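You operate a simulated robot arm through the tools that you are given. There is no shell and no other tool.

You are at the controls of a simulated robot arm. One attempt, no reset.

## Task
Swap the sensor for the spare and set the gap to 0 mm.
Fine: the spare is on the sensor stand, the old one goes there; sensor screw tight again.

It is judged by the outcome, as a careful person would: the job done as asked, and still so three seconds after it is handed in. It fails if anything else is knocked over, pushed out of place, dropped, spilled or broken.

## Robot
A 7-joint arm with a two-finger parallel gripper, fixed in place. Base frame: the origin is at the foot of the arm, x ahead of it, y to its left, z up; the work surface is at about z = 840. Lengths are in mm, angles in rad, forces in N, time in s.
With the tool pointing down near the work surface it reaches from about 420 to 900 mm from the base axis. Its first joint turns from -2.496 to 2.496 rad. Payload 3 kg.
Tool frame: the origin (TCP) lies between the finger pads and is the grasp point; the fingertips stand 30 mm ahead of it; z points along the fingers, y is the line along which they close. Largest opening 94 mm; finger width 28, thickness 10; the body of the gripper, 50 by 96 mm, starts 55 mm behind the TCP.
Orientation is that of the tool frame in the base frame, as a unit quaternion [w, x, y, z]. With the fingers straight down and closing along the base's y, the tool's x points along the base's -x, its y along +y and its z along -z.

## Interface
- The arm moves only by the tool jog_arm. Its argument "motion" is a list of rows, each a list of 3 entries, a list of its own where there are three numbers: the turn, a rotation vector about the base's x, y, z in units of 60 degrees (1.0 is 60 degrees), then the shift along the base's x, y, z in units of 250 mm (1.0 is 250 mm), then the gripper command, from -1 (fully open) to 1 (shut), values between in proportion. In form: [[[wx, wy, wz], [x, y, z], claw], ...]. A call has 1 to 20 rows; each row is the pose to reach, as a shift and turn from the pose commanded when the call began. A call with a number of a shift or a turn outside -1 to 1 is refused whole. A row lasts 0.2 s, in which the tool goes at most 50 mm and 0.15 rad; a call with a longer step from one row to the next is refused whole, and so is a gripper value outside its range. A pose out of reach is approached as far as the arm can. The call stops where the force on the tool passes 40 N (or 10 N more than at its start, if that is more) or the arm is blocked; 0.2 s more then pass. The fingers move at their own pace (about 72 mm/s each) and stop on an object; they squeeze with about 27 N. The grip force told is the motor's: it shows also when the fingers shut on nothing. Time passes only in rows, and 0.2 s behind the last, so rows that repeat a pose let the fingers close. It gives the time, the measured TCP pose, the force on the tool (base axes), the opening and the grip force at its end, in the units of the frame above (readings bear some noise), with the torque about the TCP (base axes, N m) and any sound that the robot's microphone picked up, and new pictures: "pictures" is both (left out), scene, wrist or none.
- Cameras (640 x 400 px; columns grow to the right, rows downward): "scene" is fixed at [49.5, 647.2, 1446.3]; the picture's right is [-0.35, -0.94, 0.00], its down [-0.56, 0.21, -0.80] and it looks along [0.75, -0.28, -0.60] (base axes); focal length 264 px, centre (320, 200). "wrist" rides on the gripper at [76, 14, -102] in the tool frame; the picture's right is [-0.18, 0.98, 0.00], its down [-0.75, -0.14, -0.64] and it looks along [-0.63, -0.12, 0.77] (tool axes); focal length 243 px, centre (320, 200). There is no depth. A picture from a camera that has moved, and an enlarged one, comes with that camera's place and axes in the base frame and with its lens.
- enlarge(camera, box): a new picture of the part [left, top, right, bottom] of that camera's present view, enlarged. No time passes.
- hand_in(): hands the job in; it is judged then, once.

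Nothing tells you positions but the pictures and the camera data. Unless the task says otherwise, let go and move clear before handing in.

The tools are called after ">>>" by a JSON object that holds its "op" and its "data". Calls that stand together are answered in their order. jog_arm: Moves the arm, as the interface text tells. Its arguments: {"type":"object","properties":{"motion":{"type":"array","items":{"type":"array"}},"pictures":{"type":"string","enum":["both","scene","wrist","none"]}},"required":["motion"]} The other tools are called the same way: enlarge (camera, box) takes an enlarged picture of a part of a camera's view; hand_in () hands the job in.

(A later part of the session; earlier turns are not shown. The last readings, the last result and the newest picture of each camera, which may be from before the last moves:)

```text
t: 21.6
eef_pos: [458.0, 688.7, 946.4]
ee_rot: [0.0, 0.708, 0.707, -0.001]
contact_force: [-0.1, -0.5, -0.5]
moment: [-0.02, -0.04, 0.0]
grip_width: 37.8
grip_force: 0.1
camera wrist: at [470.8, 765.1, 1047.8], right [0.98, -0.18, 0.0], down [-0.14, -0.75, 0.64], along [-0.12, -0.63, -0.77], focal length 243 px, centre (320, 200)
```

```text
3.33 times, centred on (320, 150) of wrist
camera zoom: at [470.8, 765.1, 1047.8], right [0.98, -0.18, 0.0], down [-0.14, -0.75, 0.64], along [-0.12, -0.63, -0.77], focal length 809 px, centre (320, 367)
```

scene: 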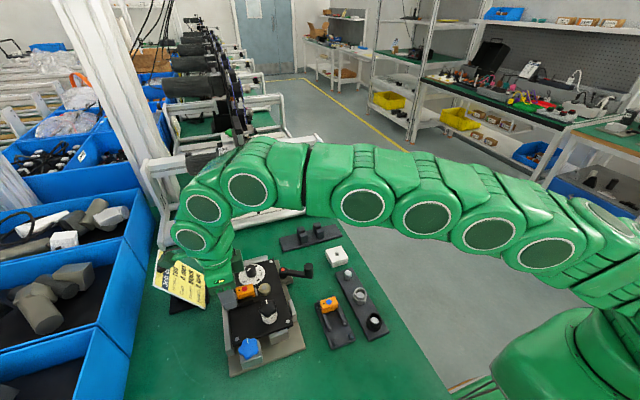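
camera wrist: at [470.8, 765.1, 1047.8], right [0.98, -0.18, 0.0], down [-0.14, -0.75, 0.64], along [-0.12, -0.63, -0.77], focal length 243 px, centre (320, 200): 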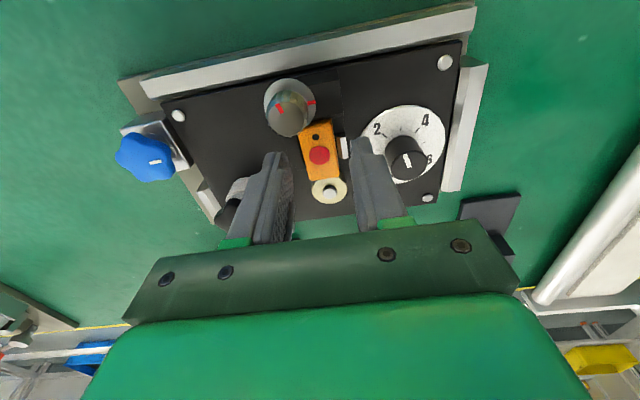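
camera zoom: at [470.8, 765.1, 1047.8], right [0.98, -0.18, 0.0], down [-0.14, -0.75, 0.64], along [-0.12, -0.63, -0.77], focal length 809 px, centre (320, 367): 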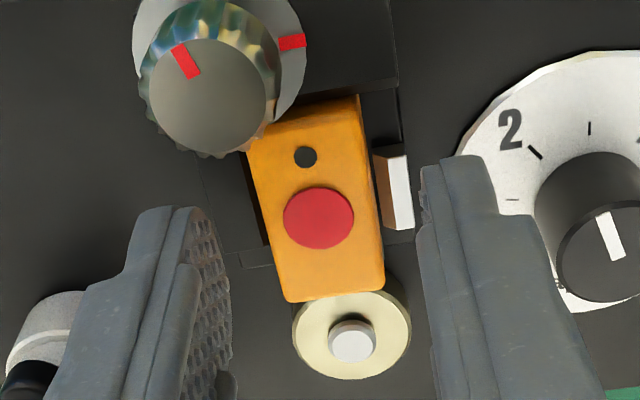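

Aligned within about 1 mm. I'll lower to grip depth and close on the sensor.

>>> {"op": "jog_arm", "data": {"motion": [[[0, 0, 0], [-0.005, -0.004, -0.03], 0.2], [[0, 0, 0], [-0.005, -0.004, -0.06], 0.2], [[0, 0, 0], [-0.005, -0.004, -0.093], 0.2], [[0, 0, 0], [-0.005, -0.004, -0.093], 0.2], [[0, 0, 0], [-0.005, -0.004, -0.093], 1], [[0, 0, 0], [-0.005, -0.004, -0.093], 1], [[0, 0, 0], [-0.005, -0.004, -0.093], 1], [[0, 0, 0], [-0.005, -0.004, -0.093], 1]], "pictures": "both"}}

>>> {"op": "enlarge", "data": {"camera": "wrist", "box": [240, 90, 400, 210]}}

>>> {"op": "enlarge", "data": {"camera": "scene", "box": [215, 258, 295, 310]}}

```text
t: 23.4
eef_pos: [456.4, 689.2, 925.1]
ee_rot: [-0.001, 0.707, 0.707, 0.002]
contact_force: [-3.6, -2.1, 7.3]
moment: [-0.12, 0.22, 0.02]
grip_width: 20.9
grip_force: 26.9
stopped in row 8: the force on the tool passed its limit at 40 N (the readings are from after the stop); the commanded pose is now the measured one
camera wrist: at [470.1, 765.1, 1026.0], right [0.98, -0.18, 0.0], down [-0.14, -0.76, 0.64], along [-0.12, -0.63, -0.77], focal length 243 px, centre (320, 200)
```

scene: 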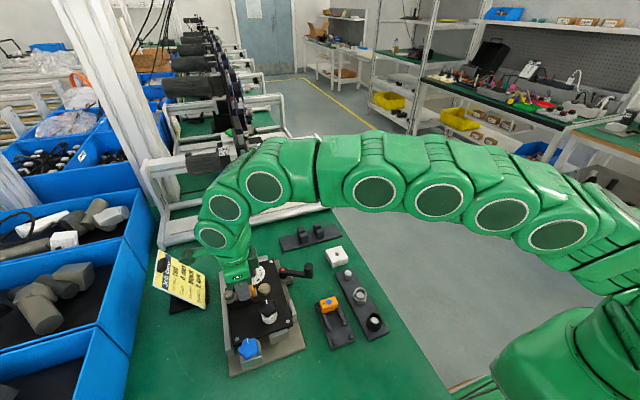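
wrist: 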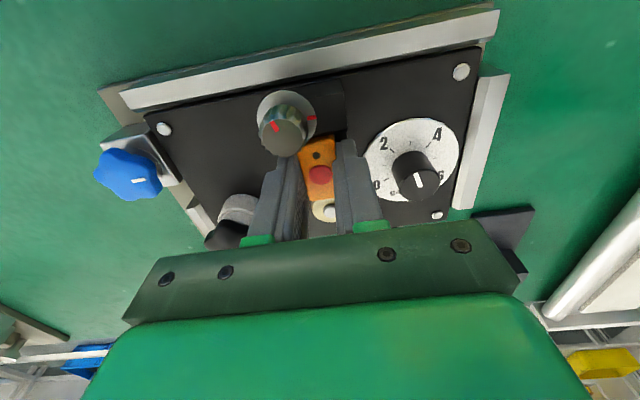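

```text
3.33 times, centred on (320, 150) of wrist
camera zoom: at [470.1, 765.1, 1026.0], right [0.98, -0.18, 0.0], down [-0.14, -0.76, 0.64], along [-0.12, -0.63, -0.77], focal length 809 px, centre (320, 367)
```

zoom: 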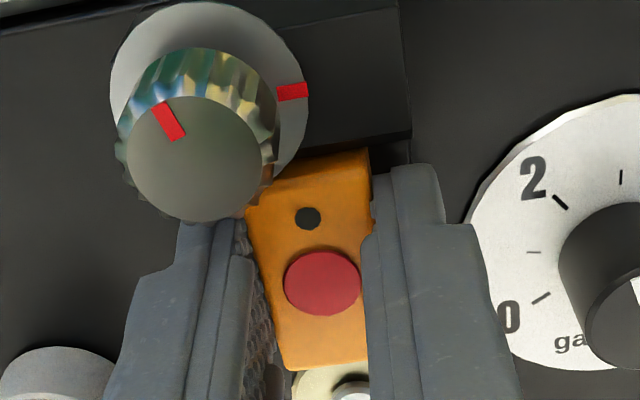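

```text
7.69 times, centred on (255, 284) of scene
camera zoom: at [49.5, 647.2, 1446.3], right [-0.35, -0.94, 0.0], down [-0.56, 0.21, -0.8], along [0.75, -0.28, -0.6], focal length 2033 px, centre (820, -446)
```

zoom: 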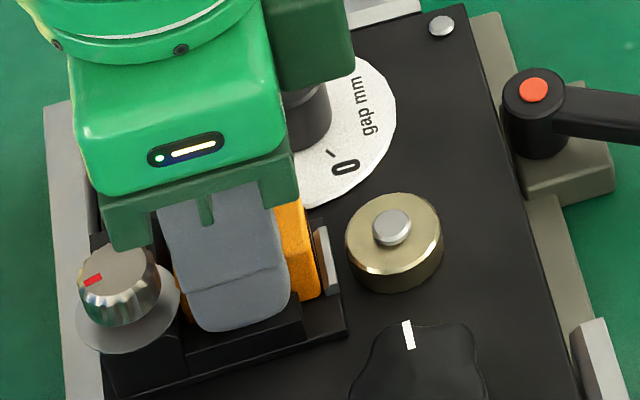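

Sensor gripped (20.9 mm wide). I'll test lift gently by 3 mm.

>>> {"op": "jog_arm", "data": {"motion": [[[0, 0, 0], [0, 0, 0.004], 1], [[0, 0, 0], [0, 0, 0.008], 1], [[0, 0, 0], [0, 0, 0.012], 1], [[0, 0, 0], [0, 0, 0.012], 1]], "pictures": "none"}}

```text
t: 24.4
eef_pos: [456.3, 687.7, 927.3]
ee_rot: [0.0, 0.706, 0.708, 0.001]
contact_force: [0.0, 3.1, 0.3]
moment: [0.12, -0.01, -0.05]
grip_width: 20.9
grip_force: 26.6
```

Little resistance. I'll lift another 6 mm and look.

>>> {"op": "jog_arm", "data": {"motion": [[[0, 0, 0], [0, 0, 0.008], 1], [[0, 0, 0], [0, 0, 0.016], 1], [[0, 0, 0], [0, 0, 0.024], 1], [[0, 0, 0], [0, 0, 0.024], 1]], "pictures": "wrist"}}

>>> {"op": "enlarge", "data": {"camera": "wrist", "box": [240, 90, 400, 210]}}

>>> {"op": "enlarge", "data": {"camera": "scene", "box": [215, 258, 295, 310]}}

```text
t: 25.4
eef_pos: [455.5, 688.2, 932.6]
ee_rot: [-0.001, 0.707, 0.707, 0.001]
contact_force: [-0.1, 1.0, 0.0]
moment: [-0.01, -0.03, -0.01]
grip_width: 20.8
grip_force: 26.9
camera wrist: at [470.1, 764.8, 1033.9], right [0.98, -0.18, 0.0], down [-0.14, -0.75, 0.64], along [-0.12, -0.63, -0.77], focal length 243 px, centre (320, 200)
```

wrist: 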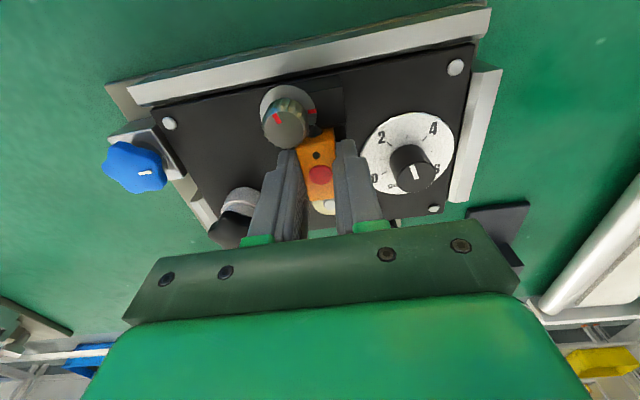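

```text
3.33 times, centred on (320, 150) of wrist
camera zoom: at [470.1, 764.8, 1033.9], right [0.98, -0.18, 0.0], down [-0.14, -0.75, 0.64], along [-0.12, -0.63, -0.77], focal length 809 px, centre (320, 367)
```

zoom: 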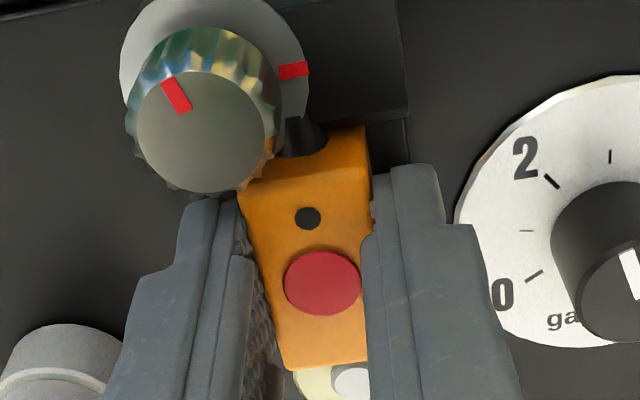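

```text
7.69 times, centred on (255, 284) of scene
camera zoom: at [49.5, 647.2, 1446.3], right [-0.35, -0.94, 0.0], down [-0.56, 0.21, -0.8], along [0.75, -0.28, -0.6], focal length 2033 px, centre (820, -446)
```

zoom: 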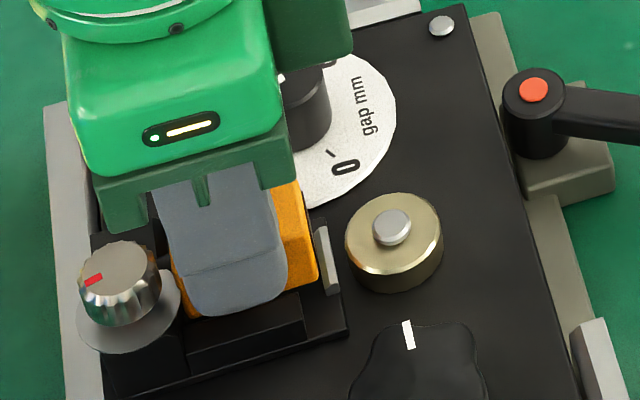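

The sensor is coming out, with its tail clear of the block. I'll lift it well up and carry it over toward the free pocket of the stand (about x 309, y 506).

>>> {"op": "jog_arm", "data": {"motion": [[[0, 0, 0], [0, 0, 0.06], 1], [[0, 0, 0], [0, 0, 0.14], 1], [[0, 0, 0], [0, 0, 0.24], 1], [[0, 0, 0], [0, 0, 0.32], 1], [[0, 0, 0], [-0.1, -0.12, 0.32], 1], [[0, 0, 0], [-0.2, -0.24, 0.32], 1], [[0, 0, 0], [-0.3, -0.36, 0.32], 1], [[0, 0, 0], [-0.4, -0.48, 0.32], 1], [[0, 0, 0], [-0.5, -0.6, 0.3], 1], [[0, 0, 0], [-0.584, -0.7, 0.25], 1], [[0, 0, 0], [-0.584, -0.7, 0.2], 1], [[0, 0, 0], [-0.584, -0.7, 0.2], 1], [[0, 0, 0], [-0.584, -0.7, 0.2], 1]], "pictures": "both"}}

>>> {"op": "enlarge", "data": {"camera": "wrist", "box": [220, 70, 420, 210]}}

>>> {"op": "enlarge", "data": {"camera": "scene", "box": [290, 260, 400, 360]}}

```text
t: 28.2
eef_pos: [310.7, 513.9, 984.0]
ee_rot: [0.0, 0.707, 0.708, -0.001]
contact_force: [0.1, 0.7, -0.9]
moment: [-0.02, -0.04, -0.01]
grip_width: 20.9
grip_force: 27.2
camera wrist: at [324.6, 590.5, 1086.0], right [0.98, -0.18, 0.0], down [-0.14, -0.76, 0.64], along [-0.12, -0.63, -0.77], focal length 243 px, centre (320, 200)
```

scene: 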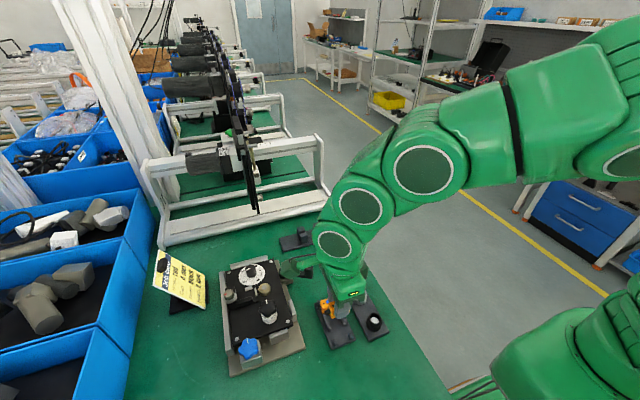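
wrist: 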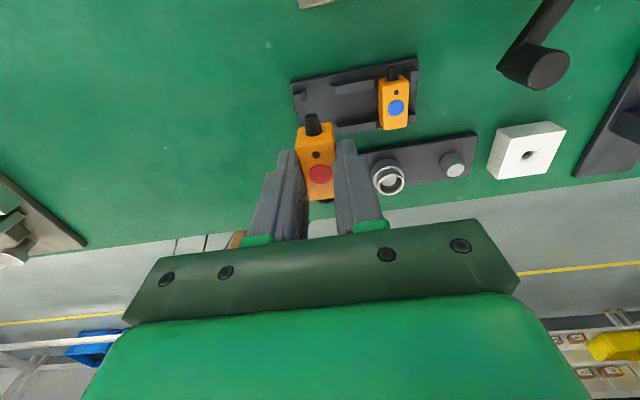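

```text
2.86 times, centred on (320, 140) of wrist
camera zoom: at [324.6, 590.5, 1086.0], right [0.98, -0.18, 0.0], down [-0.14, -0.76, 0.64], along [-0.12, -0.63, -0.77], focal length 693 px, centre (320, 371)
```

zoom: 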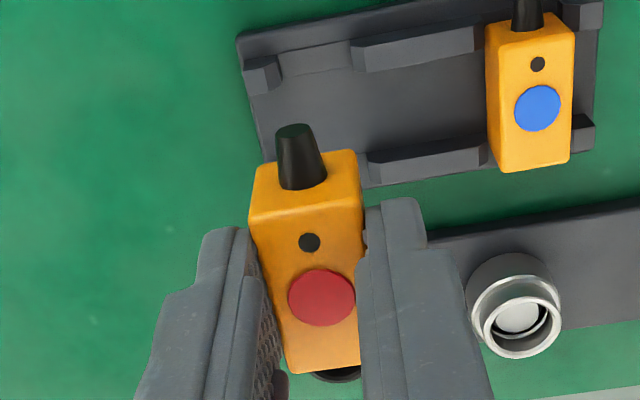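

```text
4.00 times, centred on (345, 310) of scene
camera zoom: at [49.5, 647.2, 1446.3], right [-0.35, -0.94, 0.0], down [-0.56, 0.21, -0.8], along [0.75, -0.28, -0.6], focal length 1057 px, centre (220, -240)
```

zoom: 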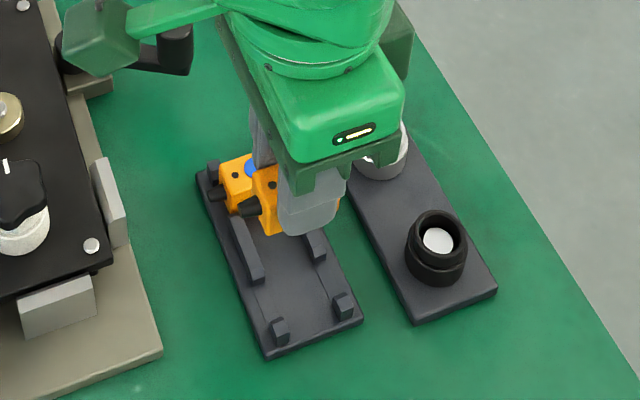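

The tail orientation matches the spare's. I'll zoom on the free pocket to locate it precisely.

>>> {"op": "enlarge", "data": {"camera": "wrist", "box": [280, 55, 430, 145]}}

>>> {"op": "enlarge", "data": {"camera": "wrist", "box": [285, 65, 345, 105]}}

```text
4.27 times, centred on (355, 100) of wrist
camera zoom: at [324.6, 590.5, 1086.0], right [0.98, -0.18, 0.0], down [-0.14, -0.76, 0.64], along [-0.12, -0.63, -0.77], focal length 1035 px, centre (171, 627)
```

zoom: 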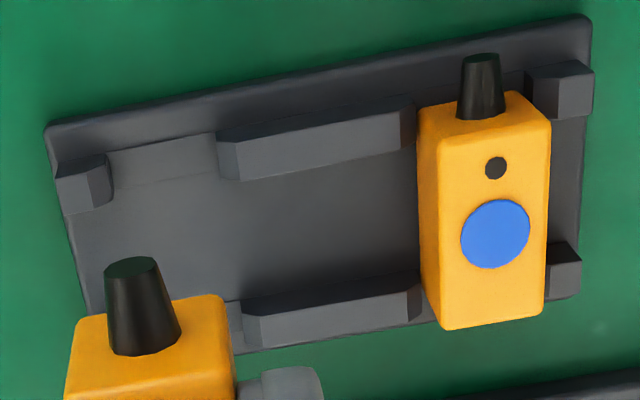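

```text
10.00 times, centred on (315, 85) of wrist
camera zoom: at [324.6, 590.5, 1086.0], right [0.98, -0.18, 0.0], down [-0.14, -0.76, 0.64], along [-0.12, -0.63, -0.77], focal length 2426 px, centre (370, 1350)
```

zoom: 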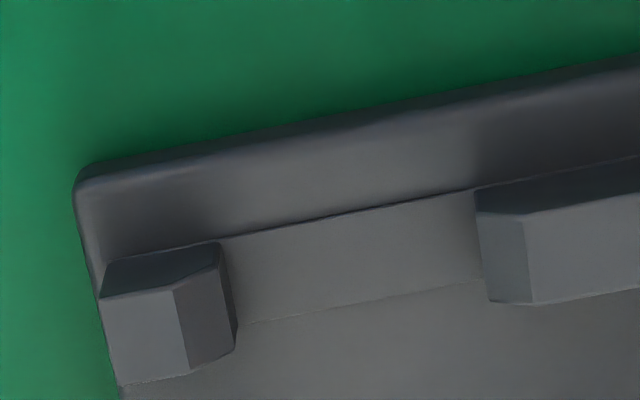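

The pocket centre is about x 311, y 506, with chamfered stubs about 12 mm tall. I'll move over it and descend to just above.

>>> {"op": "jog_arm", "data": {"motion": [[[0, 0, 0], [0.001, -0.028, 0], 1], [[0, 0, 0], [0.001, -0.028, -0.06], 1], [[0, 0, 0], [0.001, -0.028, -0.14], 1], [[0, 0, 0], [0.001, -0.028, -0.22], 1], [[0, 0, 0], [0.001, -0.028, -0.28], 1], [[0, 0, 0], [0.001, -0.028, -0.28], 1], [[0, 0, 0], [0.001, -0.028, -0.28], 1]], "pictures": "wrist"}}

>>> {"op": "enlarge", "data": {"camera": "wrist", "box": [250, 90, 400, 190]}}

>>> {"op": "enlarge", "data": {"camera": "scene", "box": [300, 280, 370, 350]}}

```text
t: 29.8
eef_pos: [311.9, 507.1, 913.8]
ee_rot: [0.0, 0.707, 0.708, 0.0]
contact_force: [0.8, 0.0, 0.2]
moment: [0.0, 0.0, -0.02]
grip_width: 21.1
grip_force: 27.0
camera wrist: at [325.5, 584.3, 1015.2], right [0.98, -0.18, 0.0], down [-0.14, -0.75, 0.64], along [-0.12, -0.63, -0.77], focal length 243 px, centre (320, 200)
```

wrist: 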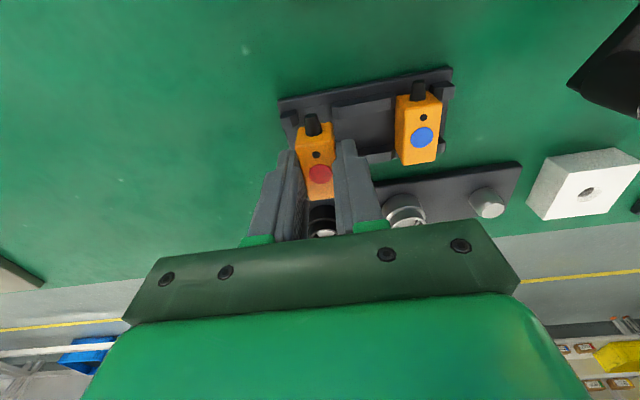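

```text
4.00 times, centred on (325, 140) of wrist
camera zoom: at [325.5, 584.3, 1015.2], right [0.98, -0.18, 0.0], down [-0.14, -0.75, 0.64], along [-0.12, -0.63, -0.77], focal length 970 px, centre (300, 440)
```

zoom: 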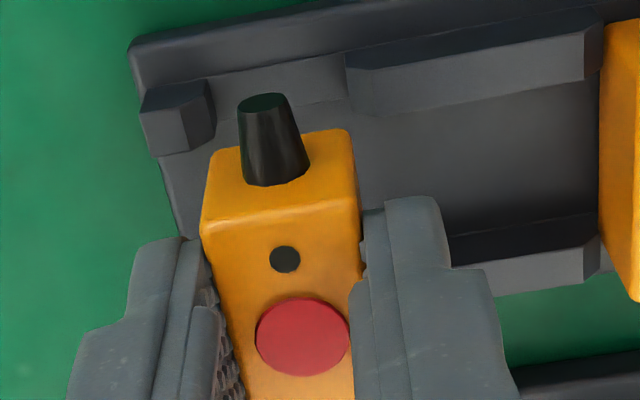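

```text
5.71 times, centred on (335, 315) of scene
camera zoom: at [49.5, 647.2, 1446.3], right [-0.35, -0.94, 0.0], down [-0.56, 0.21, -0.8], along [0.75, -0.28, -0.6], focal length 1510 px, centre (234, -457)
```

zoom: 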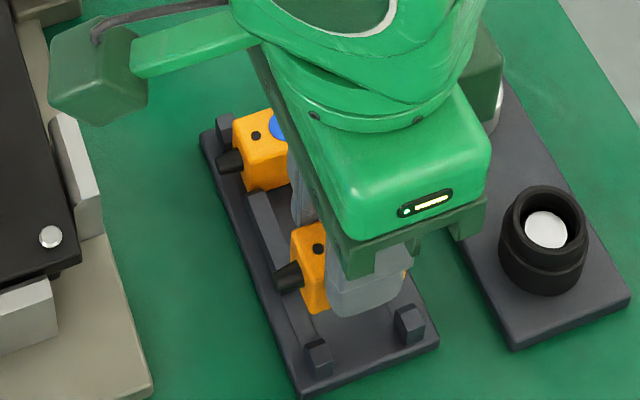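

Aligned within 1 mm. I'll lower into the pocket slowly.

>>> {"op": "jog_arm", "data": {"motion": [[[0, 0, 0], [-0.002, -0.006, -0.02], 1], [[0, 0, 0], [-0.002, -0.006, -0.04], 1], [[0, 0, 0], [-0.002, -0.006, -0.06], 1], [[0, 0, 0], [-0.002, -0.006, -0.077], 1], [[0, 0, 0], [-0.002, -0.006, -0.077], 1]], "pictures": "wrist"}}

>>> {"op": "enlarge", "data": {"camera": "wrist", "box": [250, 90, 400, 190]}}

>>> {"op": "enlarge", "data": {"camera": "scene", "box": [310, 295, 360, 345]}}

```text
t: 31.0
eef_pos: [310.6, 506.6, 893.0]
ee_rot: [0.0, 0.707, 0.707, 0.001]
contact_force: [0.0, -0.4, 0.0]
moment: [0.02, 0.03, -0.02]
grip_width: 21.1
grip_force: 27.6
camera wrist: at [324.7, 581.9, 995.0], right [0.98, -0.18, 0.0], down [-0.14, -0.76, 0.64], along [-0.12, -0.63, -0.77], focal length 243 px, centre (320, 200)
```

wrist: 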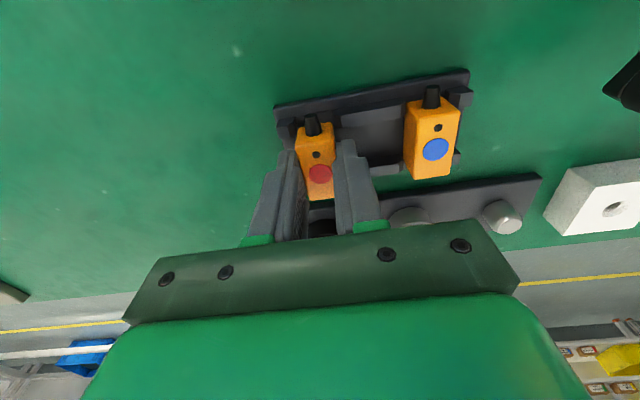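

```text
4.00 times, centred on (325, 140) of wrist
camera zoom: at [324.7, 581.9, 995.0], right [0.98, -0.18, 0.0], down [-0.14, -0.76, 0.64], along [-0.12, -0.63, -0.77], focal length 970 px, centre (300, 440)
```

zoom: 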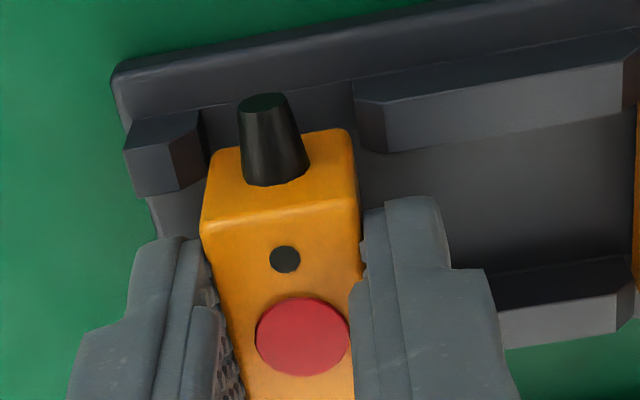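

```text
8.00 times, centred on (335, 320) of scene
camera zoom: at [49.5, 647.2, 1446.3], right [-0.35, -0.94, 0.0], down [-0.56, 0.21, -0.8], along [0.75, -0.28, -0.6], focal length 2114 px, centre (200, -760)
```

zoom: 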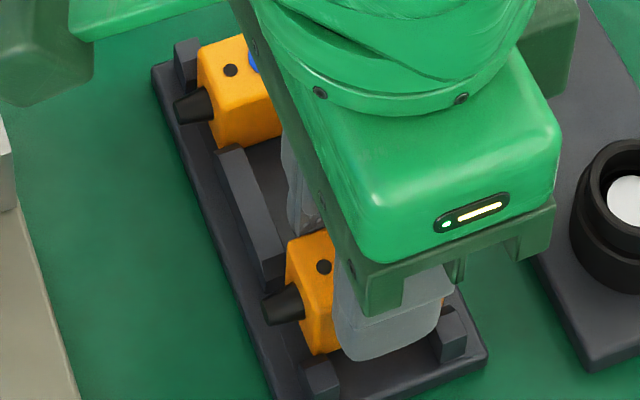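

Still about 3 mm from seated. I'll continue down 1 mm at a time.

>>> {"op": "jog_arm", "data": {"motion": [[[0, 0, 0], [0, 0, -0.004], 1], [[0, 0, 0], [0, 0, -0.008], 1], [[0, 0, 0], [0, 0, -0.008], 1]], "pictures": "none"}}

>>> {"op": "jog_arm", "data": {"motion": [[[0, 0, 0], [0, 0, -0.004], 1], [[0, 0, 0], [0, 0, -0.004], 1]], "pictures": "wrist"}}

>>> {"op": "enlarge", "data": {"camera": "wrist", "box": [250, 90, 400, 190]}}

```text
t: 31.8
eef_pos: [310.4, 506.1, 890.8]
ee_rot: [-0.001, 0.706, 0.708, 0.001]
contact_force: [0.7, 0.4, -0.3]
moment: [-0.01, 0.01, 0.02]
grip_width: 21.0
grip_force: 26.8
```

```text
t: 32.4
eef_pos: [310.1, 506.7, 891.6]
ee_rot: [0.0, 0.707, 0.707, 0.001]
contact_force: [8.4, 0.6, 1.6]
moment: [0.0, -0.32, -0.02]
grip_width: 21.2
grip_force: 26.9
camera wrist: at [324.0, 581.6, 991.8], right [0.98, -0.18, 0.0], down [-0.14, -0.76, 0.64], along [-0.12, -0.63, -0.77], focal length 243 px, centre (320, 200)
```

wrist: 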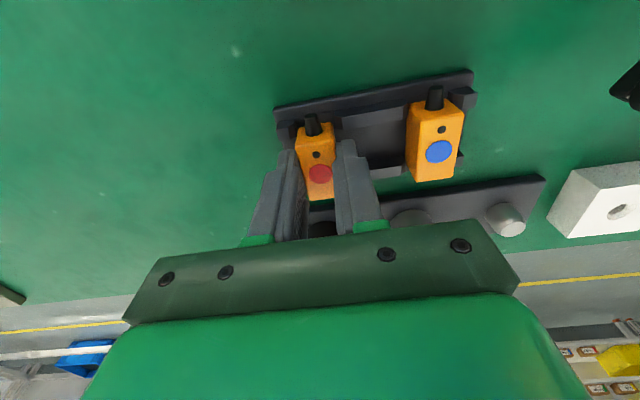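

```text
4.00 times, centred on (325, 140) of wrist
camera zoom: at [324.0, 581.6, 991.8], right [0.98, -0.18, 0.0], down [-0.14, -0.76, 0.64], along [-0.12, -0.63, -0.77], focal length 970 px, centre (300, 440)
```

zoom: 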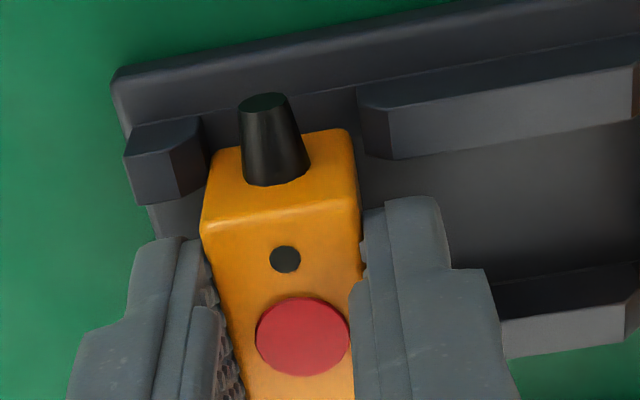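

A small +x force means it is touching the -x stub's chamfer. I'll nudge +x and continue.

>>> {"op": "jog_arm", "data": {"motion": [[[0, 0, 0], [0.003, 0, 0], 1], [[0, 0, 0], [0.003, 0, -0.004], 1], [[0, 0, 0], [0.003, 0, -0.004], 1]], "pictures": "none"}}

>>> {"op": "jog_arm", "data": {"motion": [[[0, 0, 0], [0, 0, -0.004], 1], [[0, 0, 0], [0, 0, -0.004], 1]], "pictures": "none"}}

```text
t: 33.2
eef_pos: [310.5, 505.7, 890.1]
ee_rot: [-0.001, 0.707, 0.707, 0.001]
contact_force: [-2.1, 0.8, 4.6]
moment: [0.02, 0.1, 0.03]
grip_width: 20.6
grip_force: 27.1
```

```text
t: 33.8
eef_pos: [312.0, 507.0, 890.6]
ee_rot: [0.0, 0.706, 0.708, 0.002]
contact_force: [-3.5, -3.8, 19.9]
moment: [-0.17, 0.18, 0.0]
grip_width: 21.0
grip_force: 26.8
```

Firm contact with the stand floor at the expected height. I'll ease off slightly, open a little and rise.

>>> {"op": "jog_arm", "data": {"motion": [[[0, 0, 0], [0, 0, 0.003], 1], [[0, 0, 0], [0, 0, 0.003], 0.4], [[0, 0, 0], [0, 0, 0.003], 0.4], [[0, 0, 0], [0, 0, 0.02], 0.4], [[0, 0, 0], [0, 0, 0.06], 0.4], [[0, 0, 0], [0, 0, 0.14], 0.4], [[0, 0, 0], [0, 0, 0.24], 0.4], [[0, 0, 0], [0, 0, 0.24], 0.2], [[0, 0, 0], [0, 0, 0.24], 0.2]], "pictures": "both"}}

>>> {"op": "enlarge", "data": {"camera": "wrist", "box": [250, 70, 430, 190]}}

>>> {"op": "enlarge", "data": {"camera": "scene", "box": [310, 285, 370, 345]}}

```text
t: 35.8
eef_pos: [310.2, 503.1, 949.5]
ee_rot: [-0.001, 0.707, 0.708, 0.0]
contact_force: [0.2, 0.8, 0.5]
moment: [-0.01, 0.01, -0.02]
grip_width: 37.7
grip_force: 0.1
camera wrist: at [325.2, 579.8, 1050.8], right [0.98, -0.18, 0.0], down [-0.14, -0.75, 0.64], along [-0.12, -0.63, -0.77], focal length 243 px, centre (320, 200)
```

scene: 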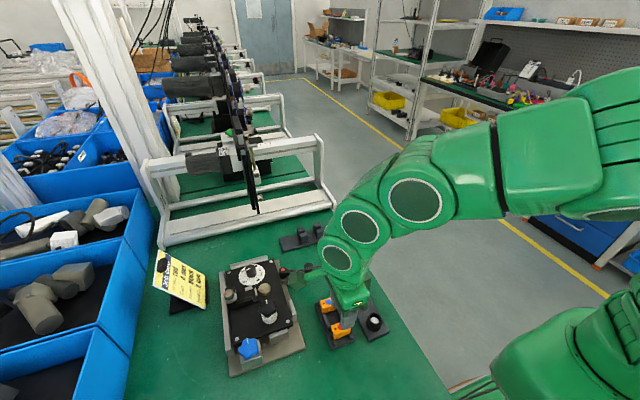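
wrist: 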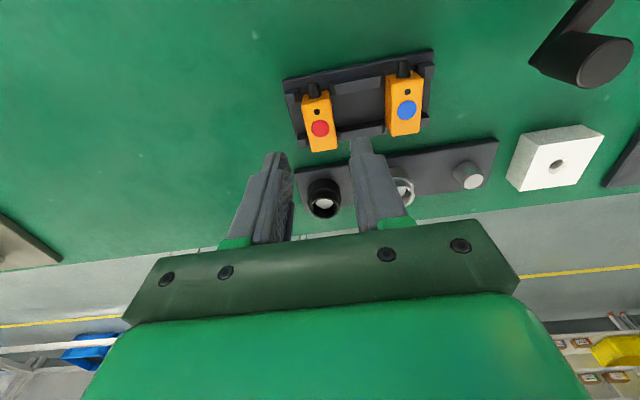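

```text
3.33 times, centred on (340, 130) of wrist
camera zoom: at [325.2, 579.8, 1050.8], right [0.98, -0.18, 0.0], down [-0.14, -0.75, 0.64], along [-0.12, -0.63, -0.77], focal length 809 px, centre (253, 433)
```

zoom: 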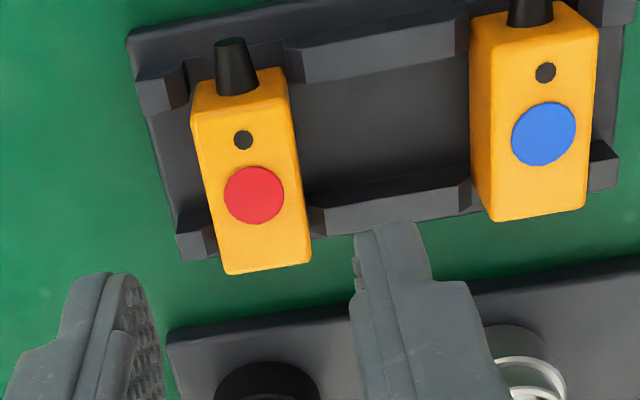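

```text
6.67 times, centred on (340, 315) of scene
camera zoom: at [49.5, 647.2, 1446.3], right [-0.35, -0.94, 0.0], down [-0.56, 0.21, -0.8], along [0.75, -0.28, -0.6], focal length 1762 px, centre (187, -567)
```

zoom: 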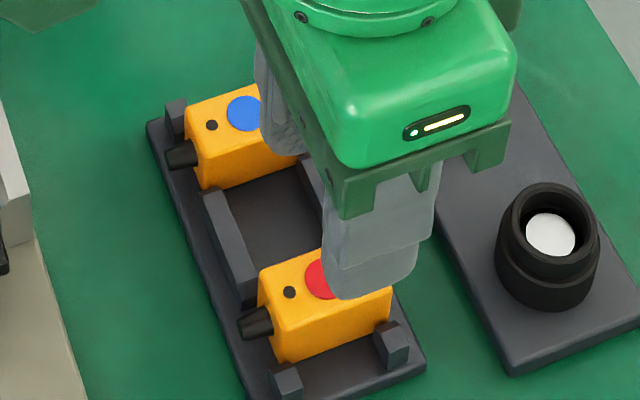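

The old sensor sits squarely in its pocket. Next is the spare at about (376.4, 506.2, top z 872). I'll move above it and lower partway.

>>> {"op": "jog_arm", "data": {"motion": [[[0, 0, 0], [0.13, 0.006, 0], 0.2], [[0, 0, 0], [0.262, 0.014, 0], 0.2], [[0, 0, 0], [0.262, 0.014, -0.06], 0.2], [[0, 0, 0], [0.262, 0.014, -0.12], 0.2], [[0, 0, 0], [0.262, 0.014, -0.12], 0.2], [[0, 0, 0], [0.262, 0.014, -0.12], 0.2]], "pictures": "wrist"}}

>>> {"op": "enlarge", "data": {"camera": "wrist", "box": [240, 80, 400, 200]}}

```text
t: 37.2
eef_pos: [376.1, 507.7, 917.5]
ee_rot: [-0.001, 0.707, 0.707, 0.001]
contact_force: [0.4, 0.0, -0.2]
moment: [-0.03, 0.0, -0.02]
grip_width: 37.4
grip_force: 0.2
camera wrist: at [390.6, 583.9, 1019.1], right [0.98, -0.18, 0.0], down [-0.14, -0.75, 0.64], along [-0.12, -0.63, -0.77], focal length 243 px, centre (320, 200)
```

wrist: 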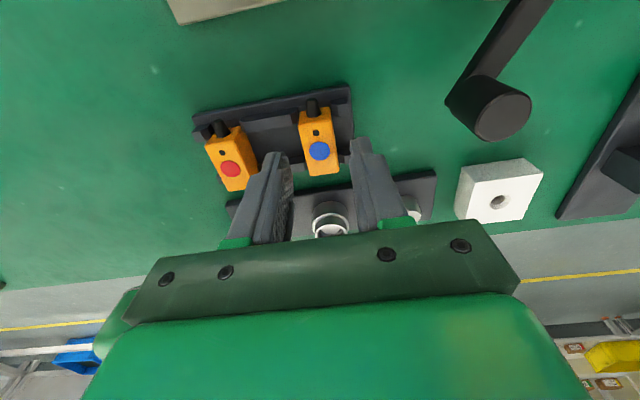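

```text
3.33 times, centred on (320, 140) of wrist
camera zoom: at [390.6, 583.9, 1019.1], right [0.98, -0.18, 0.0], down [-0.14, -0.75, 0.64], along [-0.12, -0.63, -0.77], focal length 809 px, centre (320, 400)
```

zoom: 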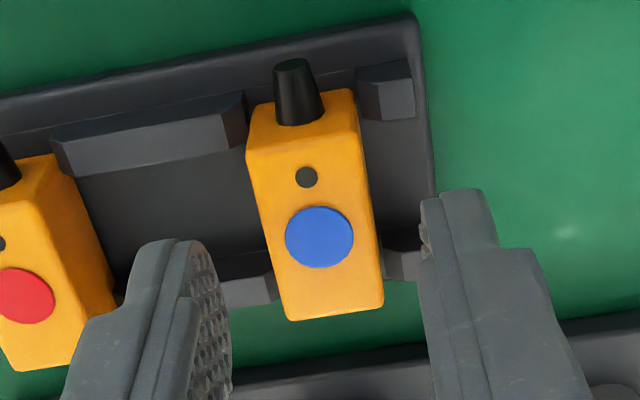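

Well aligned. I'll descend to grip depth and close gently.

>>> {"op": "jog_arm", "data": {"motion": [[[0, 0, 0], [-0.002, -0.003, -0.04], 0.2], [[0, 0, 0], [-0.002, -0.003, -0.08], 0.2], [[0, 0, 0], [-0.002, -0.003, -0.1], 0.2], [[0, 0, 0], [-0.002, -0.003, -0.1], 0.2], [[0, 0, 0], [-0.002, -0.003, -0.1], 0.45], [[0, 0, 0], [-0.002, -0.003, -0.1], 0.5]], "pictures": "none"}}

>>> {"op": "jog_arm", "data": {"motion": [[[0, 0, 0], [0, 0, 0], 0.6], [[0, 0, 0], [0, 0, 0], 0.7], [[0, 0, 0], [0, 0, 0], 1], [[0, 0, 0], [0, 0, 0], 1]], "pictures": "wrist"}}

>>> {"op": "enlarge", "data": {"camera": "wrist", "box": [240, 80, 400, 200]}}

```text
t: 38.6
eef_pos: [376.1, 508.6, 892.1]
ee_rot: [-0.001, 0.707, 0.707, 0.0]
contact_force: [0.3, -0.3, 0.6]
moment: [-0.01, 0.01, 0.01]
grip_width: 23.7
grip_force: 0.1
```

```text
t: 39.6
eef_pos: [376.1, 507.4, 891.9]
ee_rot: [0.0, 0.706, 0.708, 0.001]
contact_force: [0.3, -0.1, 1.5]
moment: [-0.01, 0.0, -0.03]
grip_width: 21.0
grip_force: 27.1
camera wrist: at [390.2, 583.7, 994.4], right [0.98, -0.18, 0.0], down [-0.14, -0.75, 0.64], along [-0.12, -0.63, -0.77], focal length 243 px, centre (320, 200)
```

wrist: 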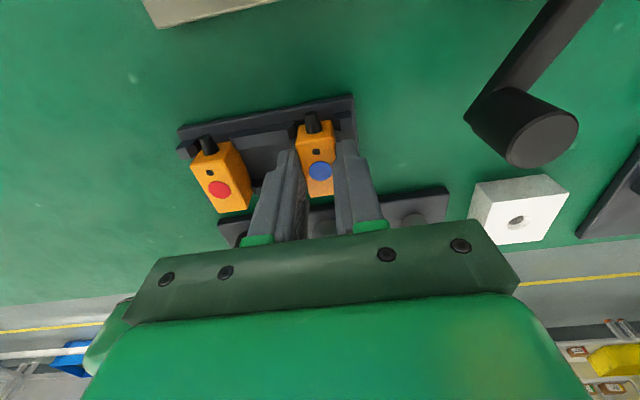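

```text
3.33 times, centred on (320, 140) of wrist
camera zoom: at [390.2, 583.7, 994.4], right [0.98, -0.18, 0.0], down [-0.14, -0.75, 0.64], along [-0.12, -0.63, -0.77], focal length 809 px, centre (320, 400)
```

zoom: 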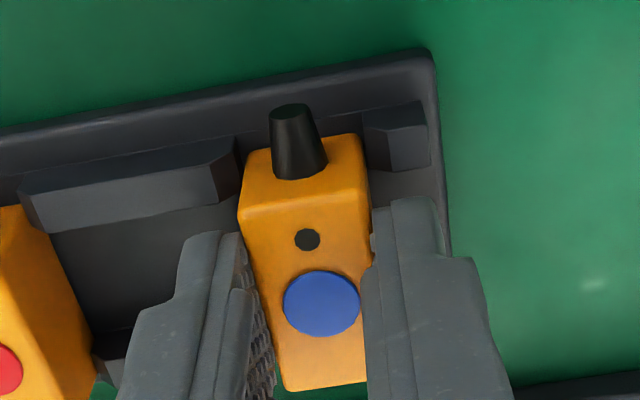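

The spare is gripped cleanly. I'll lift and carry it over the fixture tray.

>>> {"op": "jog_arm", "data": {"motion": [[[0, 0, 0], [0, 0, 0.04], 1], [[0, 0, 0], [0, 0, 0.12], 1], [[0, 0, 0], [0, 0, 0.24], 1], [[0, 0, 0], [0, 0, 0.36], 1], [[0, 0, 0], [0, 0, 0.46], 1], [[0, 0, 0], [0.08, 0.16, 0.46], 1], [[0, 0, 0], [0.16, 0.32, 0.46], 1], [[0, 0, 0], [0.24, 0.48, 0.46], 1], [[0, 0, 0], [0.3, 0.64, 0.46], 1], [[0, 0, 0], [0.32, 0.73, 0.4], 1], [[0, 0, 0], [0.32, 0.73, 0.3], 1], [[0, 0, 0], [0.32, 0.73, 0.28], 1], [[0, 0, 0], [0.32, 0.73, 0.28], 1]], "pictures": "both"}}

>>> {"op": "enlarge", "data": {"camera": "wrist", "box": [240, 80, 400, 200]}}

>>> {"op": "enlarge", "data": {"camera": "scene", "box": [215, 258, 295, 310]}}

```text
t: 42.4
eef_pos: [456.9, 689.5, 965.5]
ee_rot: [-0.001, 0.708, 0.707, 0.001]
contact_force: [-0.4, 1.1, -0.1]
moment: [0.0, 0.01, 0.0]
grip_width: 20.9
grip_force: 27.0
camera wrist: at [470.4, 765.9, 1065.9], right [0.98, -0.18, 0.0], down [-0.14, -0.75, 0.64], along [-0.12, -0.63, -0.77], focal length 243 px, centre (320, 200)
```

scene: 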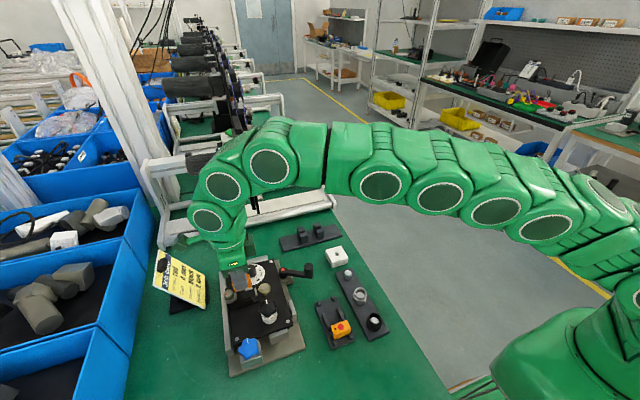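
wrist: 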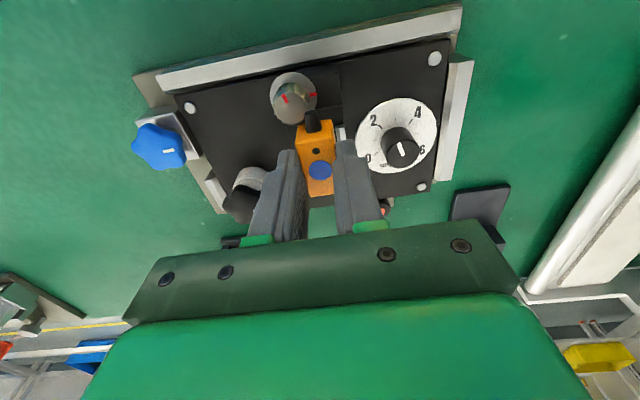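

```text
3.33 times, centred on (320, 140) of wrist
camera zoom: at [470.4, 765.9, 1065.9], right [0.98, -0.18, 0.0], down [-0.14, -0.75, 0.64], along [-0.12, -0.63, -0.77], focal length 809 px, centre (320, 400)
```

zoom: 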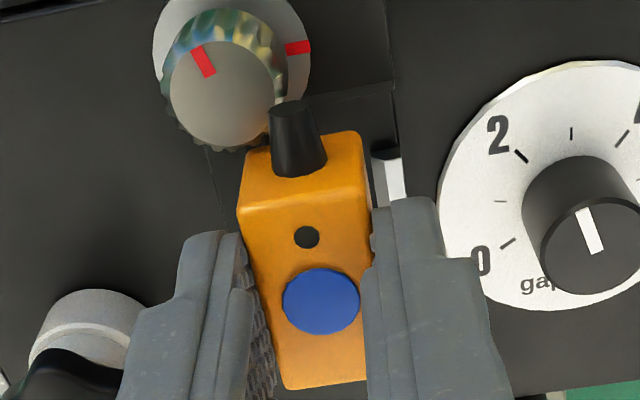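

```text
7.69 times, centred on (255, 284) of scene
camera zoom: at [49.5, 647.2, 1446.3], right [-0.35, -0.94, 0.0], down [-0.56, 0.21, -0.8], along [0.75, -0.28, -0.6], focal length 2033 px, centre (820, -446)
```

zoom: 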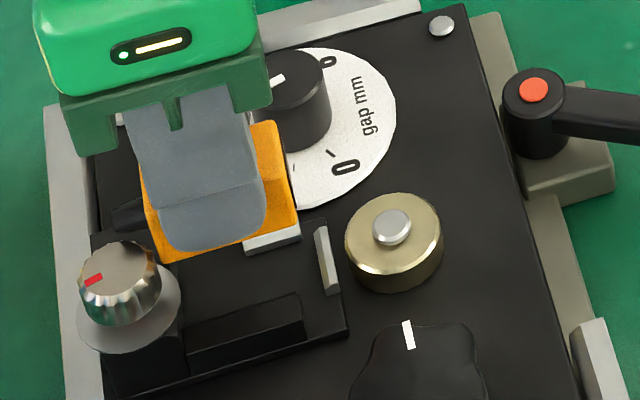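

The carriage is where it was and the sensor is right above the tray. I'll descend straight down, slowly at the end.

>>> {"op": "jog_arm", "data": {"motion": [[[0, 0, 0], [-0.001, 0, -0.04], 1], [[0, 0, 0], [-0.001, 0, -0.08], 1], [[0, 0, 0], [-0.001, 0, -0.11], 1], [[0, 0, 0], [-0.001, 0, -0.11], 1], [[0, 0, 0], [-0.001, 0, -0.11], 1]], "pictures": "wrist"}}

>>> {"op": "enlarge", "data": {"camera": "wrist", "box": [240, 80, 400, 200]}}

>>> {"op": "enlarge", "data": {"camera": "scene", "box": [215, 258, 295, 310]}}

```text
t: 43.6
eef_pos: [455.8, 688.9, 936.0]
ee_rot: [0.0, 0.707, 0.707, 0.0]
contact_force: [0.2, -16.6, -1.0]
moment: [-0.66, 0.06, -0.01]
grip_width: 21.0
grip_force: 26.9
camera wrist: at [469.4, 766.3, 1037.0], right [0.98, -0.18, 0.0], down [-0.14, -0.75, 0.64], along [-0.12, -0.63, -0.77], focal length 243 px, centre (320, 200)
```

wrist: 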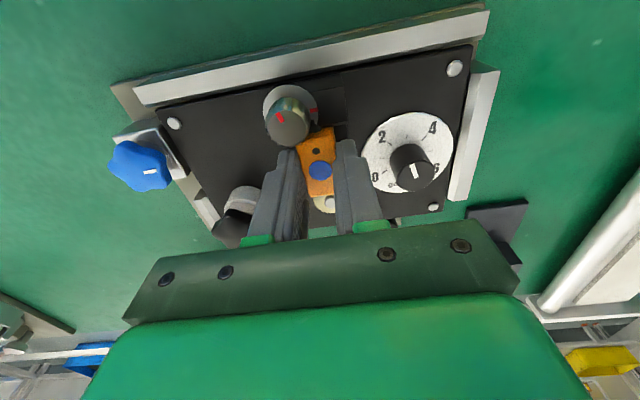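

```text
3.33 times, centred on (320, 140) of wrist
camera zoom: at [469.4, 766.3, 1037.0], right [0.98, -0.18, 0.0], down [-0.14, -0.75, 0.64], along [-0.12, -0.63, -0.77], focal length 809 px, centre (320, 400)
```

zoom: 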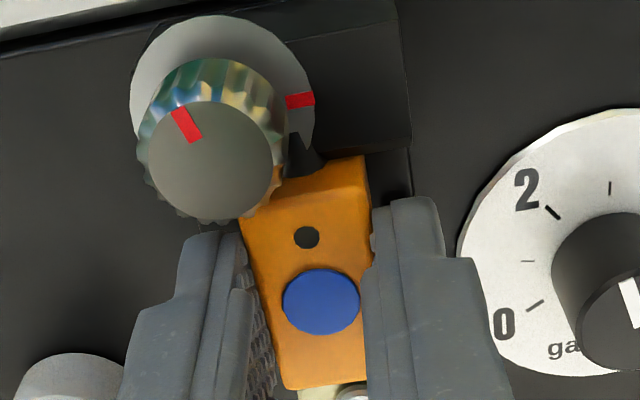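

```text
7.69 times, centred on (255, 284) of scene
camera zoom: at [49.5, 647.2, 1446.3], right [-0.35, -0.94, 0.0], down [-0.56, 0.21, -0.8], along [0.75, -0.28, -0.6], focal length 2033 px, centre (820, -446)
```

zoom: 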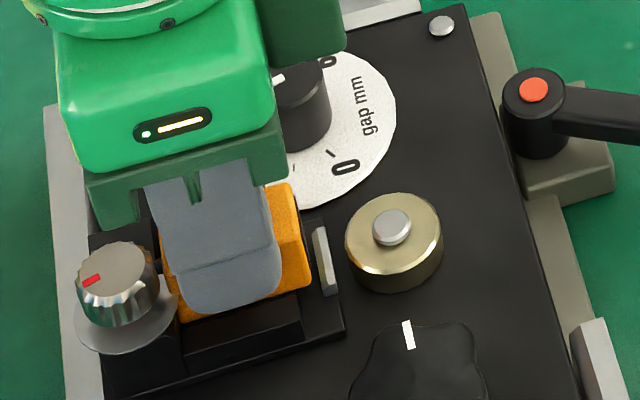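

A -y force of 16 N means the sensor is slightly too far +y against the block. I'll back off 1.2 mm in -y.

>>> {"op": "jog_arm", "data": {"motion": [[[0, 0, 0], [0, -0.005, 0], 1], [[0, 0, 0], [0, -0.005, 0], 1]], "pictures": "none"}}

```text
t: 44.2
eef_pos: [454.2, 689.9, 935.4]
ee_rot: [0.0, 0.706, 0.708, 0.002]
contact_force: [1.2, -5.4, -0.4]
moment: [-0.25, -0.02, -0.01]
grip_width: 21.0
grip_force: 27.0
```

>>> {"op": "jog_arm", "data": {"motion": [[[0, 0, 0], [0, -0.003, 0], 1], [[0, 0, 0], [0, -0.003, -0.004], 1], [[0, 0, 0], [0, -0.003, -0.008], 1], [[0, 0, 0], [0, -0.003, -0.008], 1]], "pictures": "none"}}

```text
t: 45.2
eef_pos: [454.7, 688.3, 935.6]
ee_rot: [0.0, 0.707, 0.707, 0.001]
contact_force: [0.2, -0.3, -1.2]
moment: [0.01, -0.05, 0.02]
grip_width: 20.8
grip_force: 26.7
```

Free now. I'll continue down in 1–2 mm steps.

>>> {"op": "jog_arm", "data": {"motion": [[[0, 0, 0], [0, 0, -0.006], 1], [[0, 0, 0], [0, 0, -0.012], 1], [[0, 0, 0], [0, 0, -0.012], 1]], "pictures": "wrist"}}

>>> {"op": "enlarge", "data": {"camera": "wrist", "box": [240, 80, 400, 200]}}

>>> {"op": "enlarge", "data": {"camera": "scene", "box": [215, 258, 295, 310]}}

```text
t: 46.0
eef_pos: [454.6, 688.8, 932.5]
ee_rot: [0.0, 0.706, 0.708, 0.001]
contact_force: [0.9, -1.0, 0.0]
moment: [-0.03, -0.06, -0.06]
grip_width: 21.1
grip_force: 26.8
camera wrist: at [469.2, 765.6, 1033.1], right [0.98, -0.18, 0.0], down [-0.14, -0.75, 0.64], along [-0.12, -0.63, -0.77], focal length 243 px, centre (320, 200)
```

wrist: 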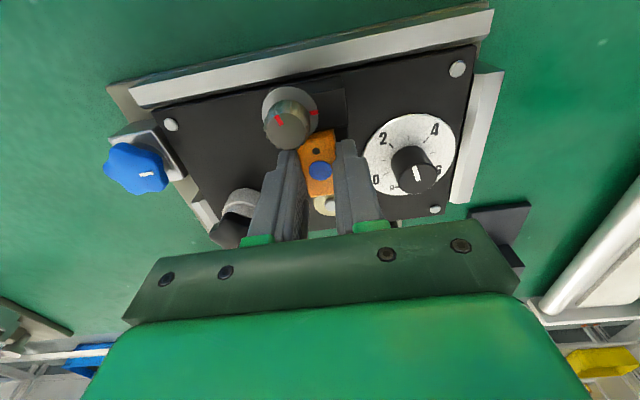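

```text
3.33 times, centred on (320, 140) of wrist
camera zoom: at [469.2, 765.6, 1033.1], right [0.98, -0.18, 0.0], down [-0.14, -0.75, 0.64], along [-0.12, -0.63, -0.77], focal length 809 px, centre (320, 400)
```

zoom: 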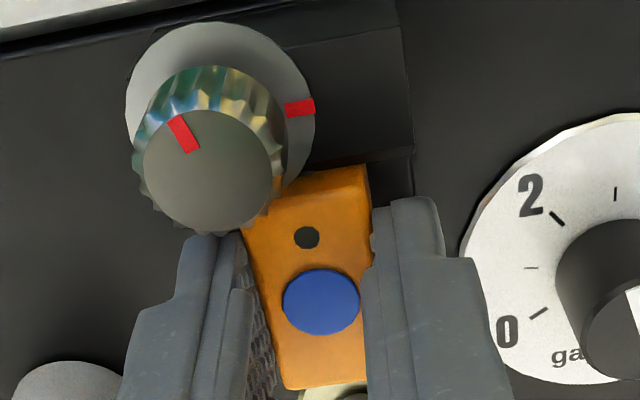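

```text
7.69 times, centred on (255, 284) of scene
camera zoom: at [49.5, 647.2, 1446.3], right [-0.35, -0.94, 0.0], down [-0.56, 0.21, -0.8], along [0.75, -0.28, -0.6], focal length 2033 px, centre (820, -446)
```

zoom: 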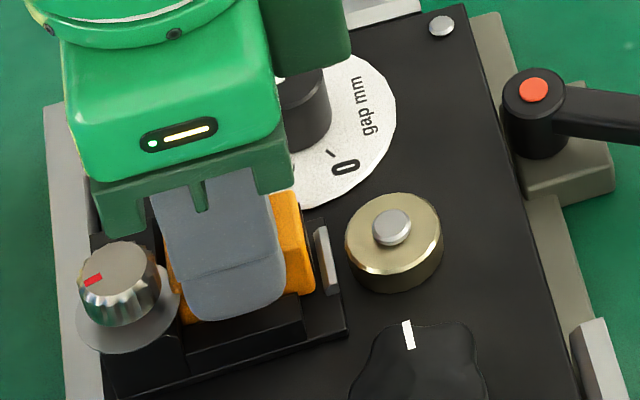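

>>> {"op": "jog_arm", "data": {"motion": [[[0, 0, 0], [0.003, -0.002, -0.004], 1], [[0, 0, 0], [0.003, -0.002, -0.01], 1], [[0, 0, 0], [0.003, -0.002, -0.01], 1]], "pictures": "none"}}

>>> {"op": "jog_arm", "data": {"motion": [[[0, 0, 0], [0, 0, -0.006], 1], [[0, 0, 0], [0, 0, -0.006], 1]], "pictures": "none"}}

```text
t: 46.8
eef_pos: [456.5, 687.8, 929.3]
ee_rot: [0.0, 0.706, 0.708, 0.001]
contact_force: [-0.6, 0.1, -0.4]
moment: [-0.03, 0.0, 0.01]
grip_width: 21.0
grip_force: 26.7
```

```text
t: 47.4
eef_pos: [457.0, 687.9, 927.0]
ee_rot: [-0.001, 0.707, 0.708, 0.002]
contact_force: [-1.4, -0.7, 6.5]
moment: [0.0, 0.04, 0.0]
grip_width: 20.7
grip_force: 27.1
```

Contact at z 927, exactly the expected seated height. I'll press 0.75 mm more to confirm and look.

>>> {"op": "jog_arm", "data": {"motion": [[[0, 0, 0], [0, 0, -0.003], 1], [[0, 0, 0], [0, 0, -0.003], 1]], "pictures": "wrist"}}

>>> {"op": "enlarge", "data": {"camera": "wrist", "box": [240, 80, 400, 200]}}

>>> {"op": "enlarge", "data": {"camera": "scene", "box": [215, 258, 295, 310]}}

```text
t: 48.0
eef_pos: [456.0, 687.5, 927.1]
ee_rot: [-0.001, 0.707, 0.707, 0.001]
contact_force: [3.0, 1.9, 18.3]
moment: [0.03, -0.12, -0.03]
grip_width: 20.9
grip_force: 27.1
camera wrist: at [470.4, 764.4, 1028.9], right [0.98, -0.18, 0.0], down [-0.14, -0.76, 0.64], along [-0.12, -0.63, -0.77], focal length 243 px, centre (320, 200)
```

wrist: 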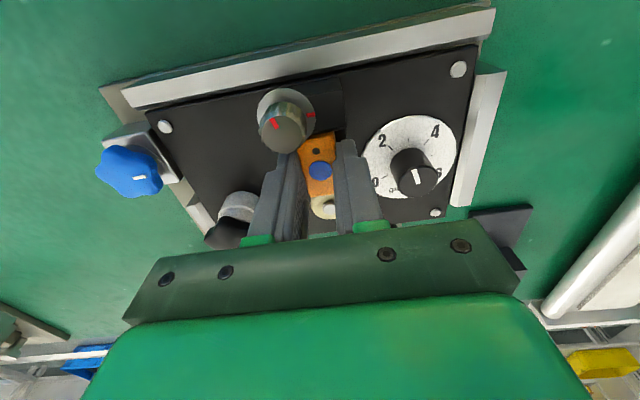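

```text
3.33 times, centred on (320, 140) of wrist
camera zoom: at [470.4, 764.4, 1028.9], right [0.98, -0.18, 0.0], down [-0.14, -0.76, 0.64], along [-0.12, -0.63, -0.77], focal length 809 px, centre (320, 400)
```

zoom: 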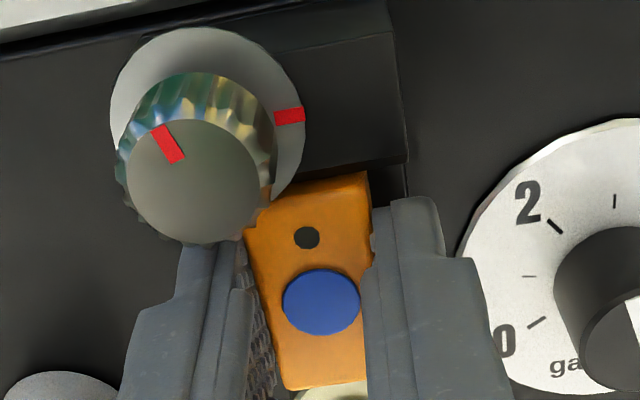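

```text
7.69 times, centred on (255, 284) of scene
camera zoom: at [49.5, 647.2, 1446.3], right [-0.35, -0.94, 0.0], down [-0.56, 0.21, -0.8], along [0.75, -0.28, -0.6], focal length 2033 px, centre (820, -446)
```

zoom: 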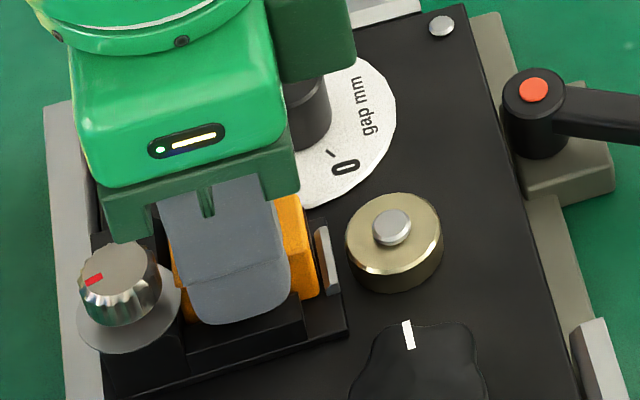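

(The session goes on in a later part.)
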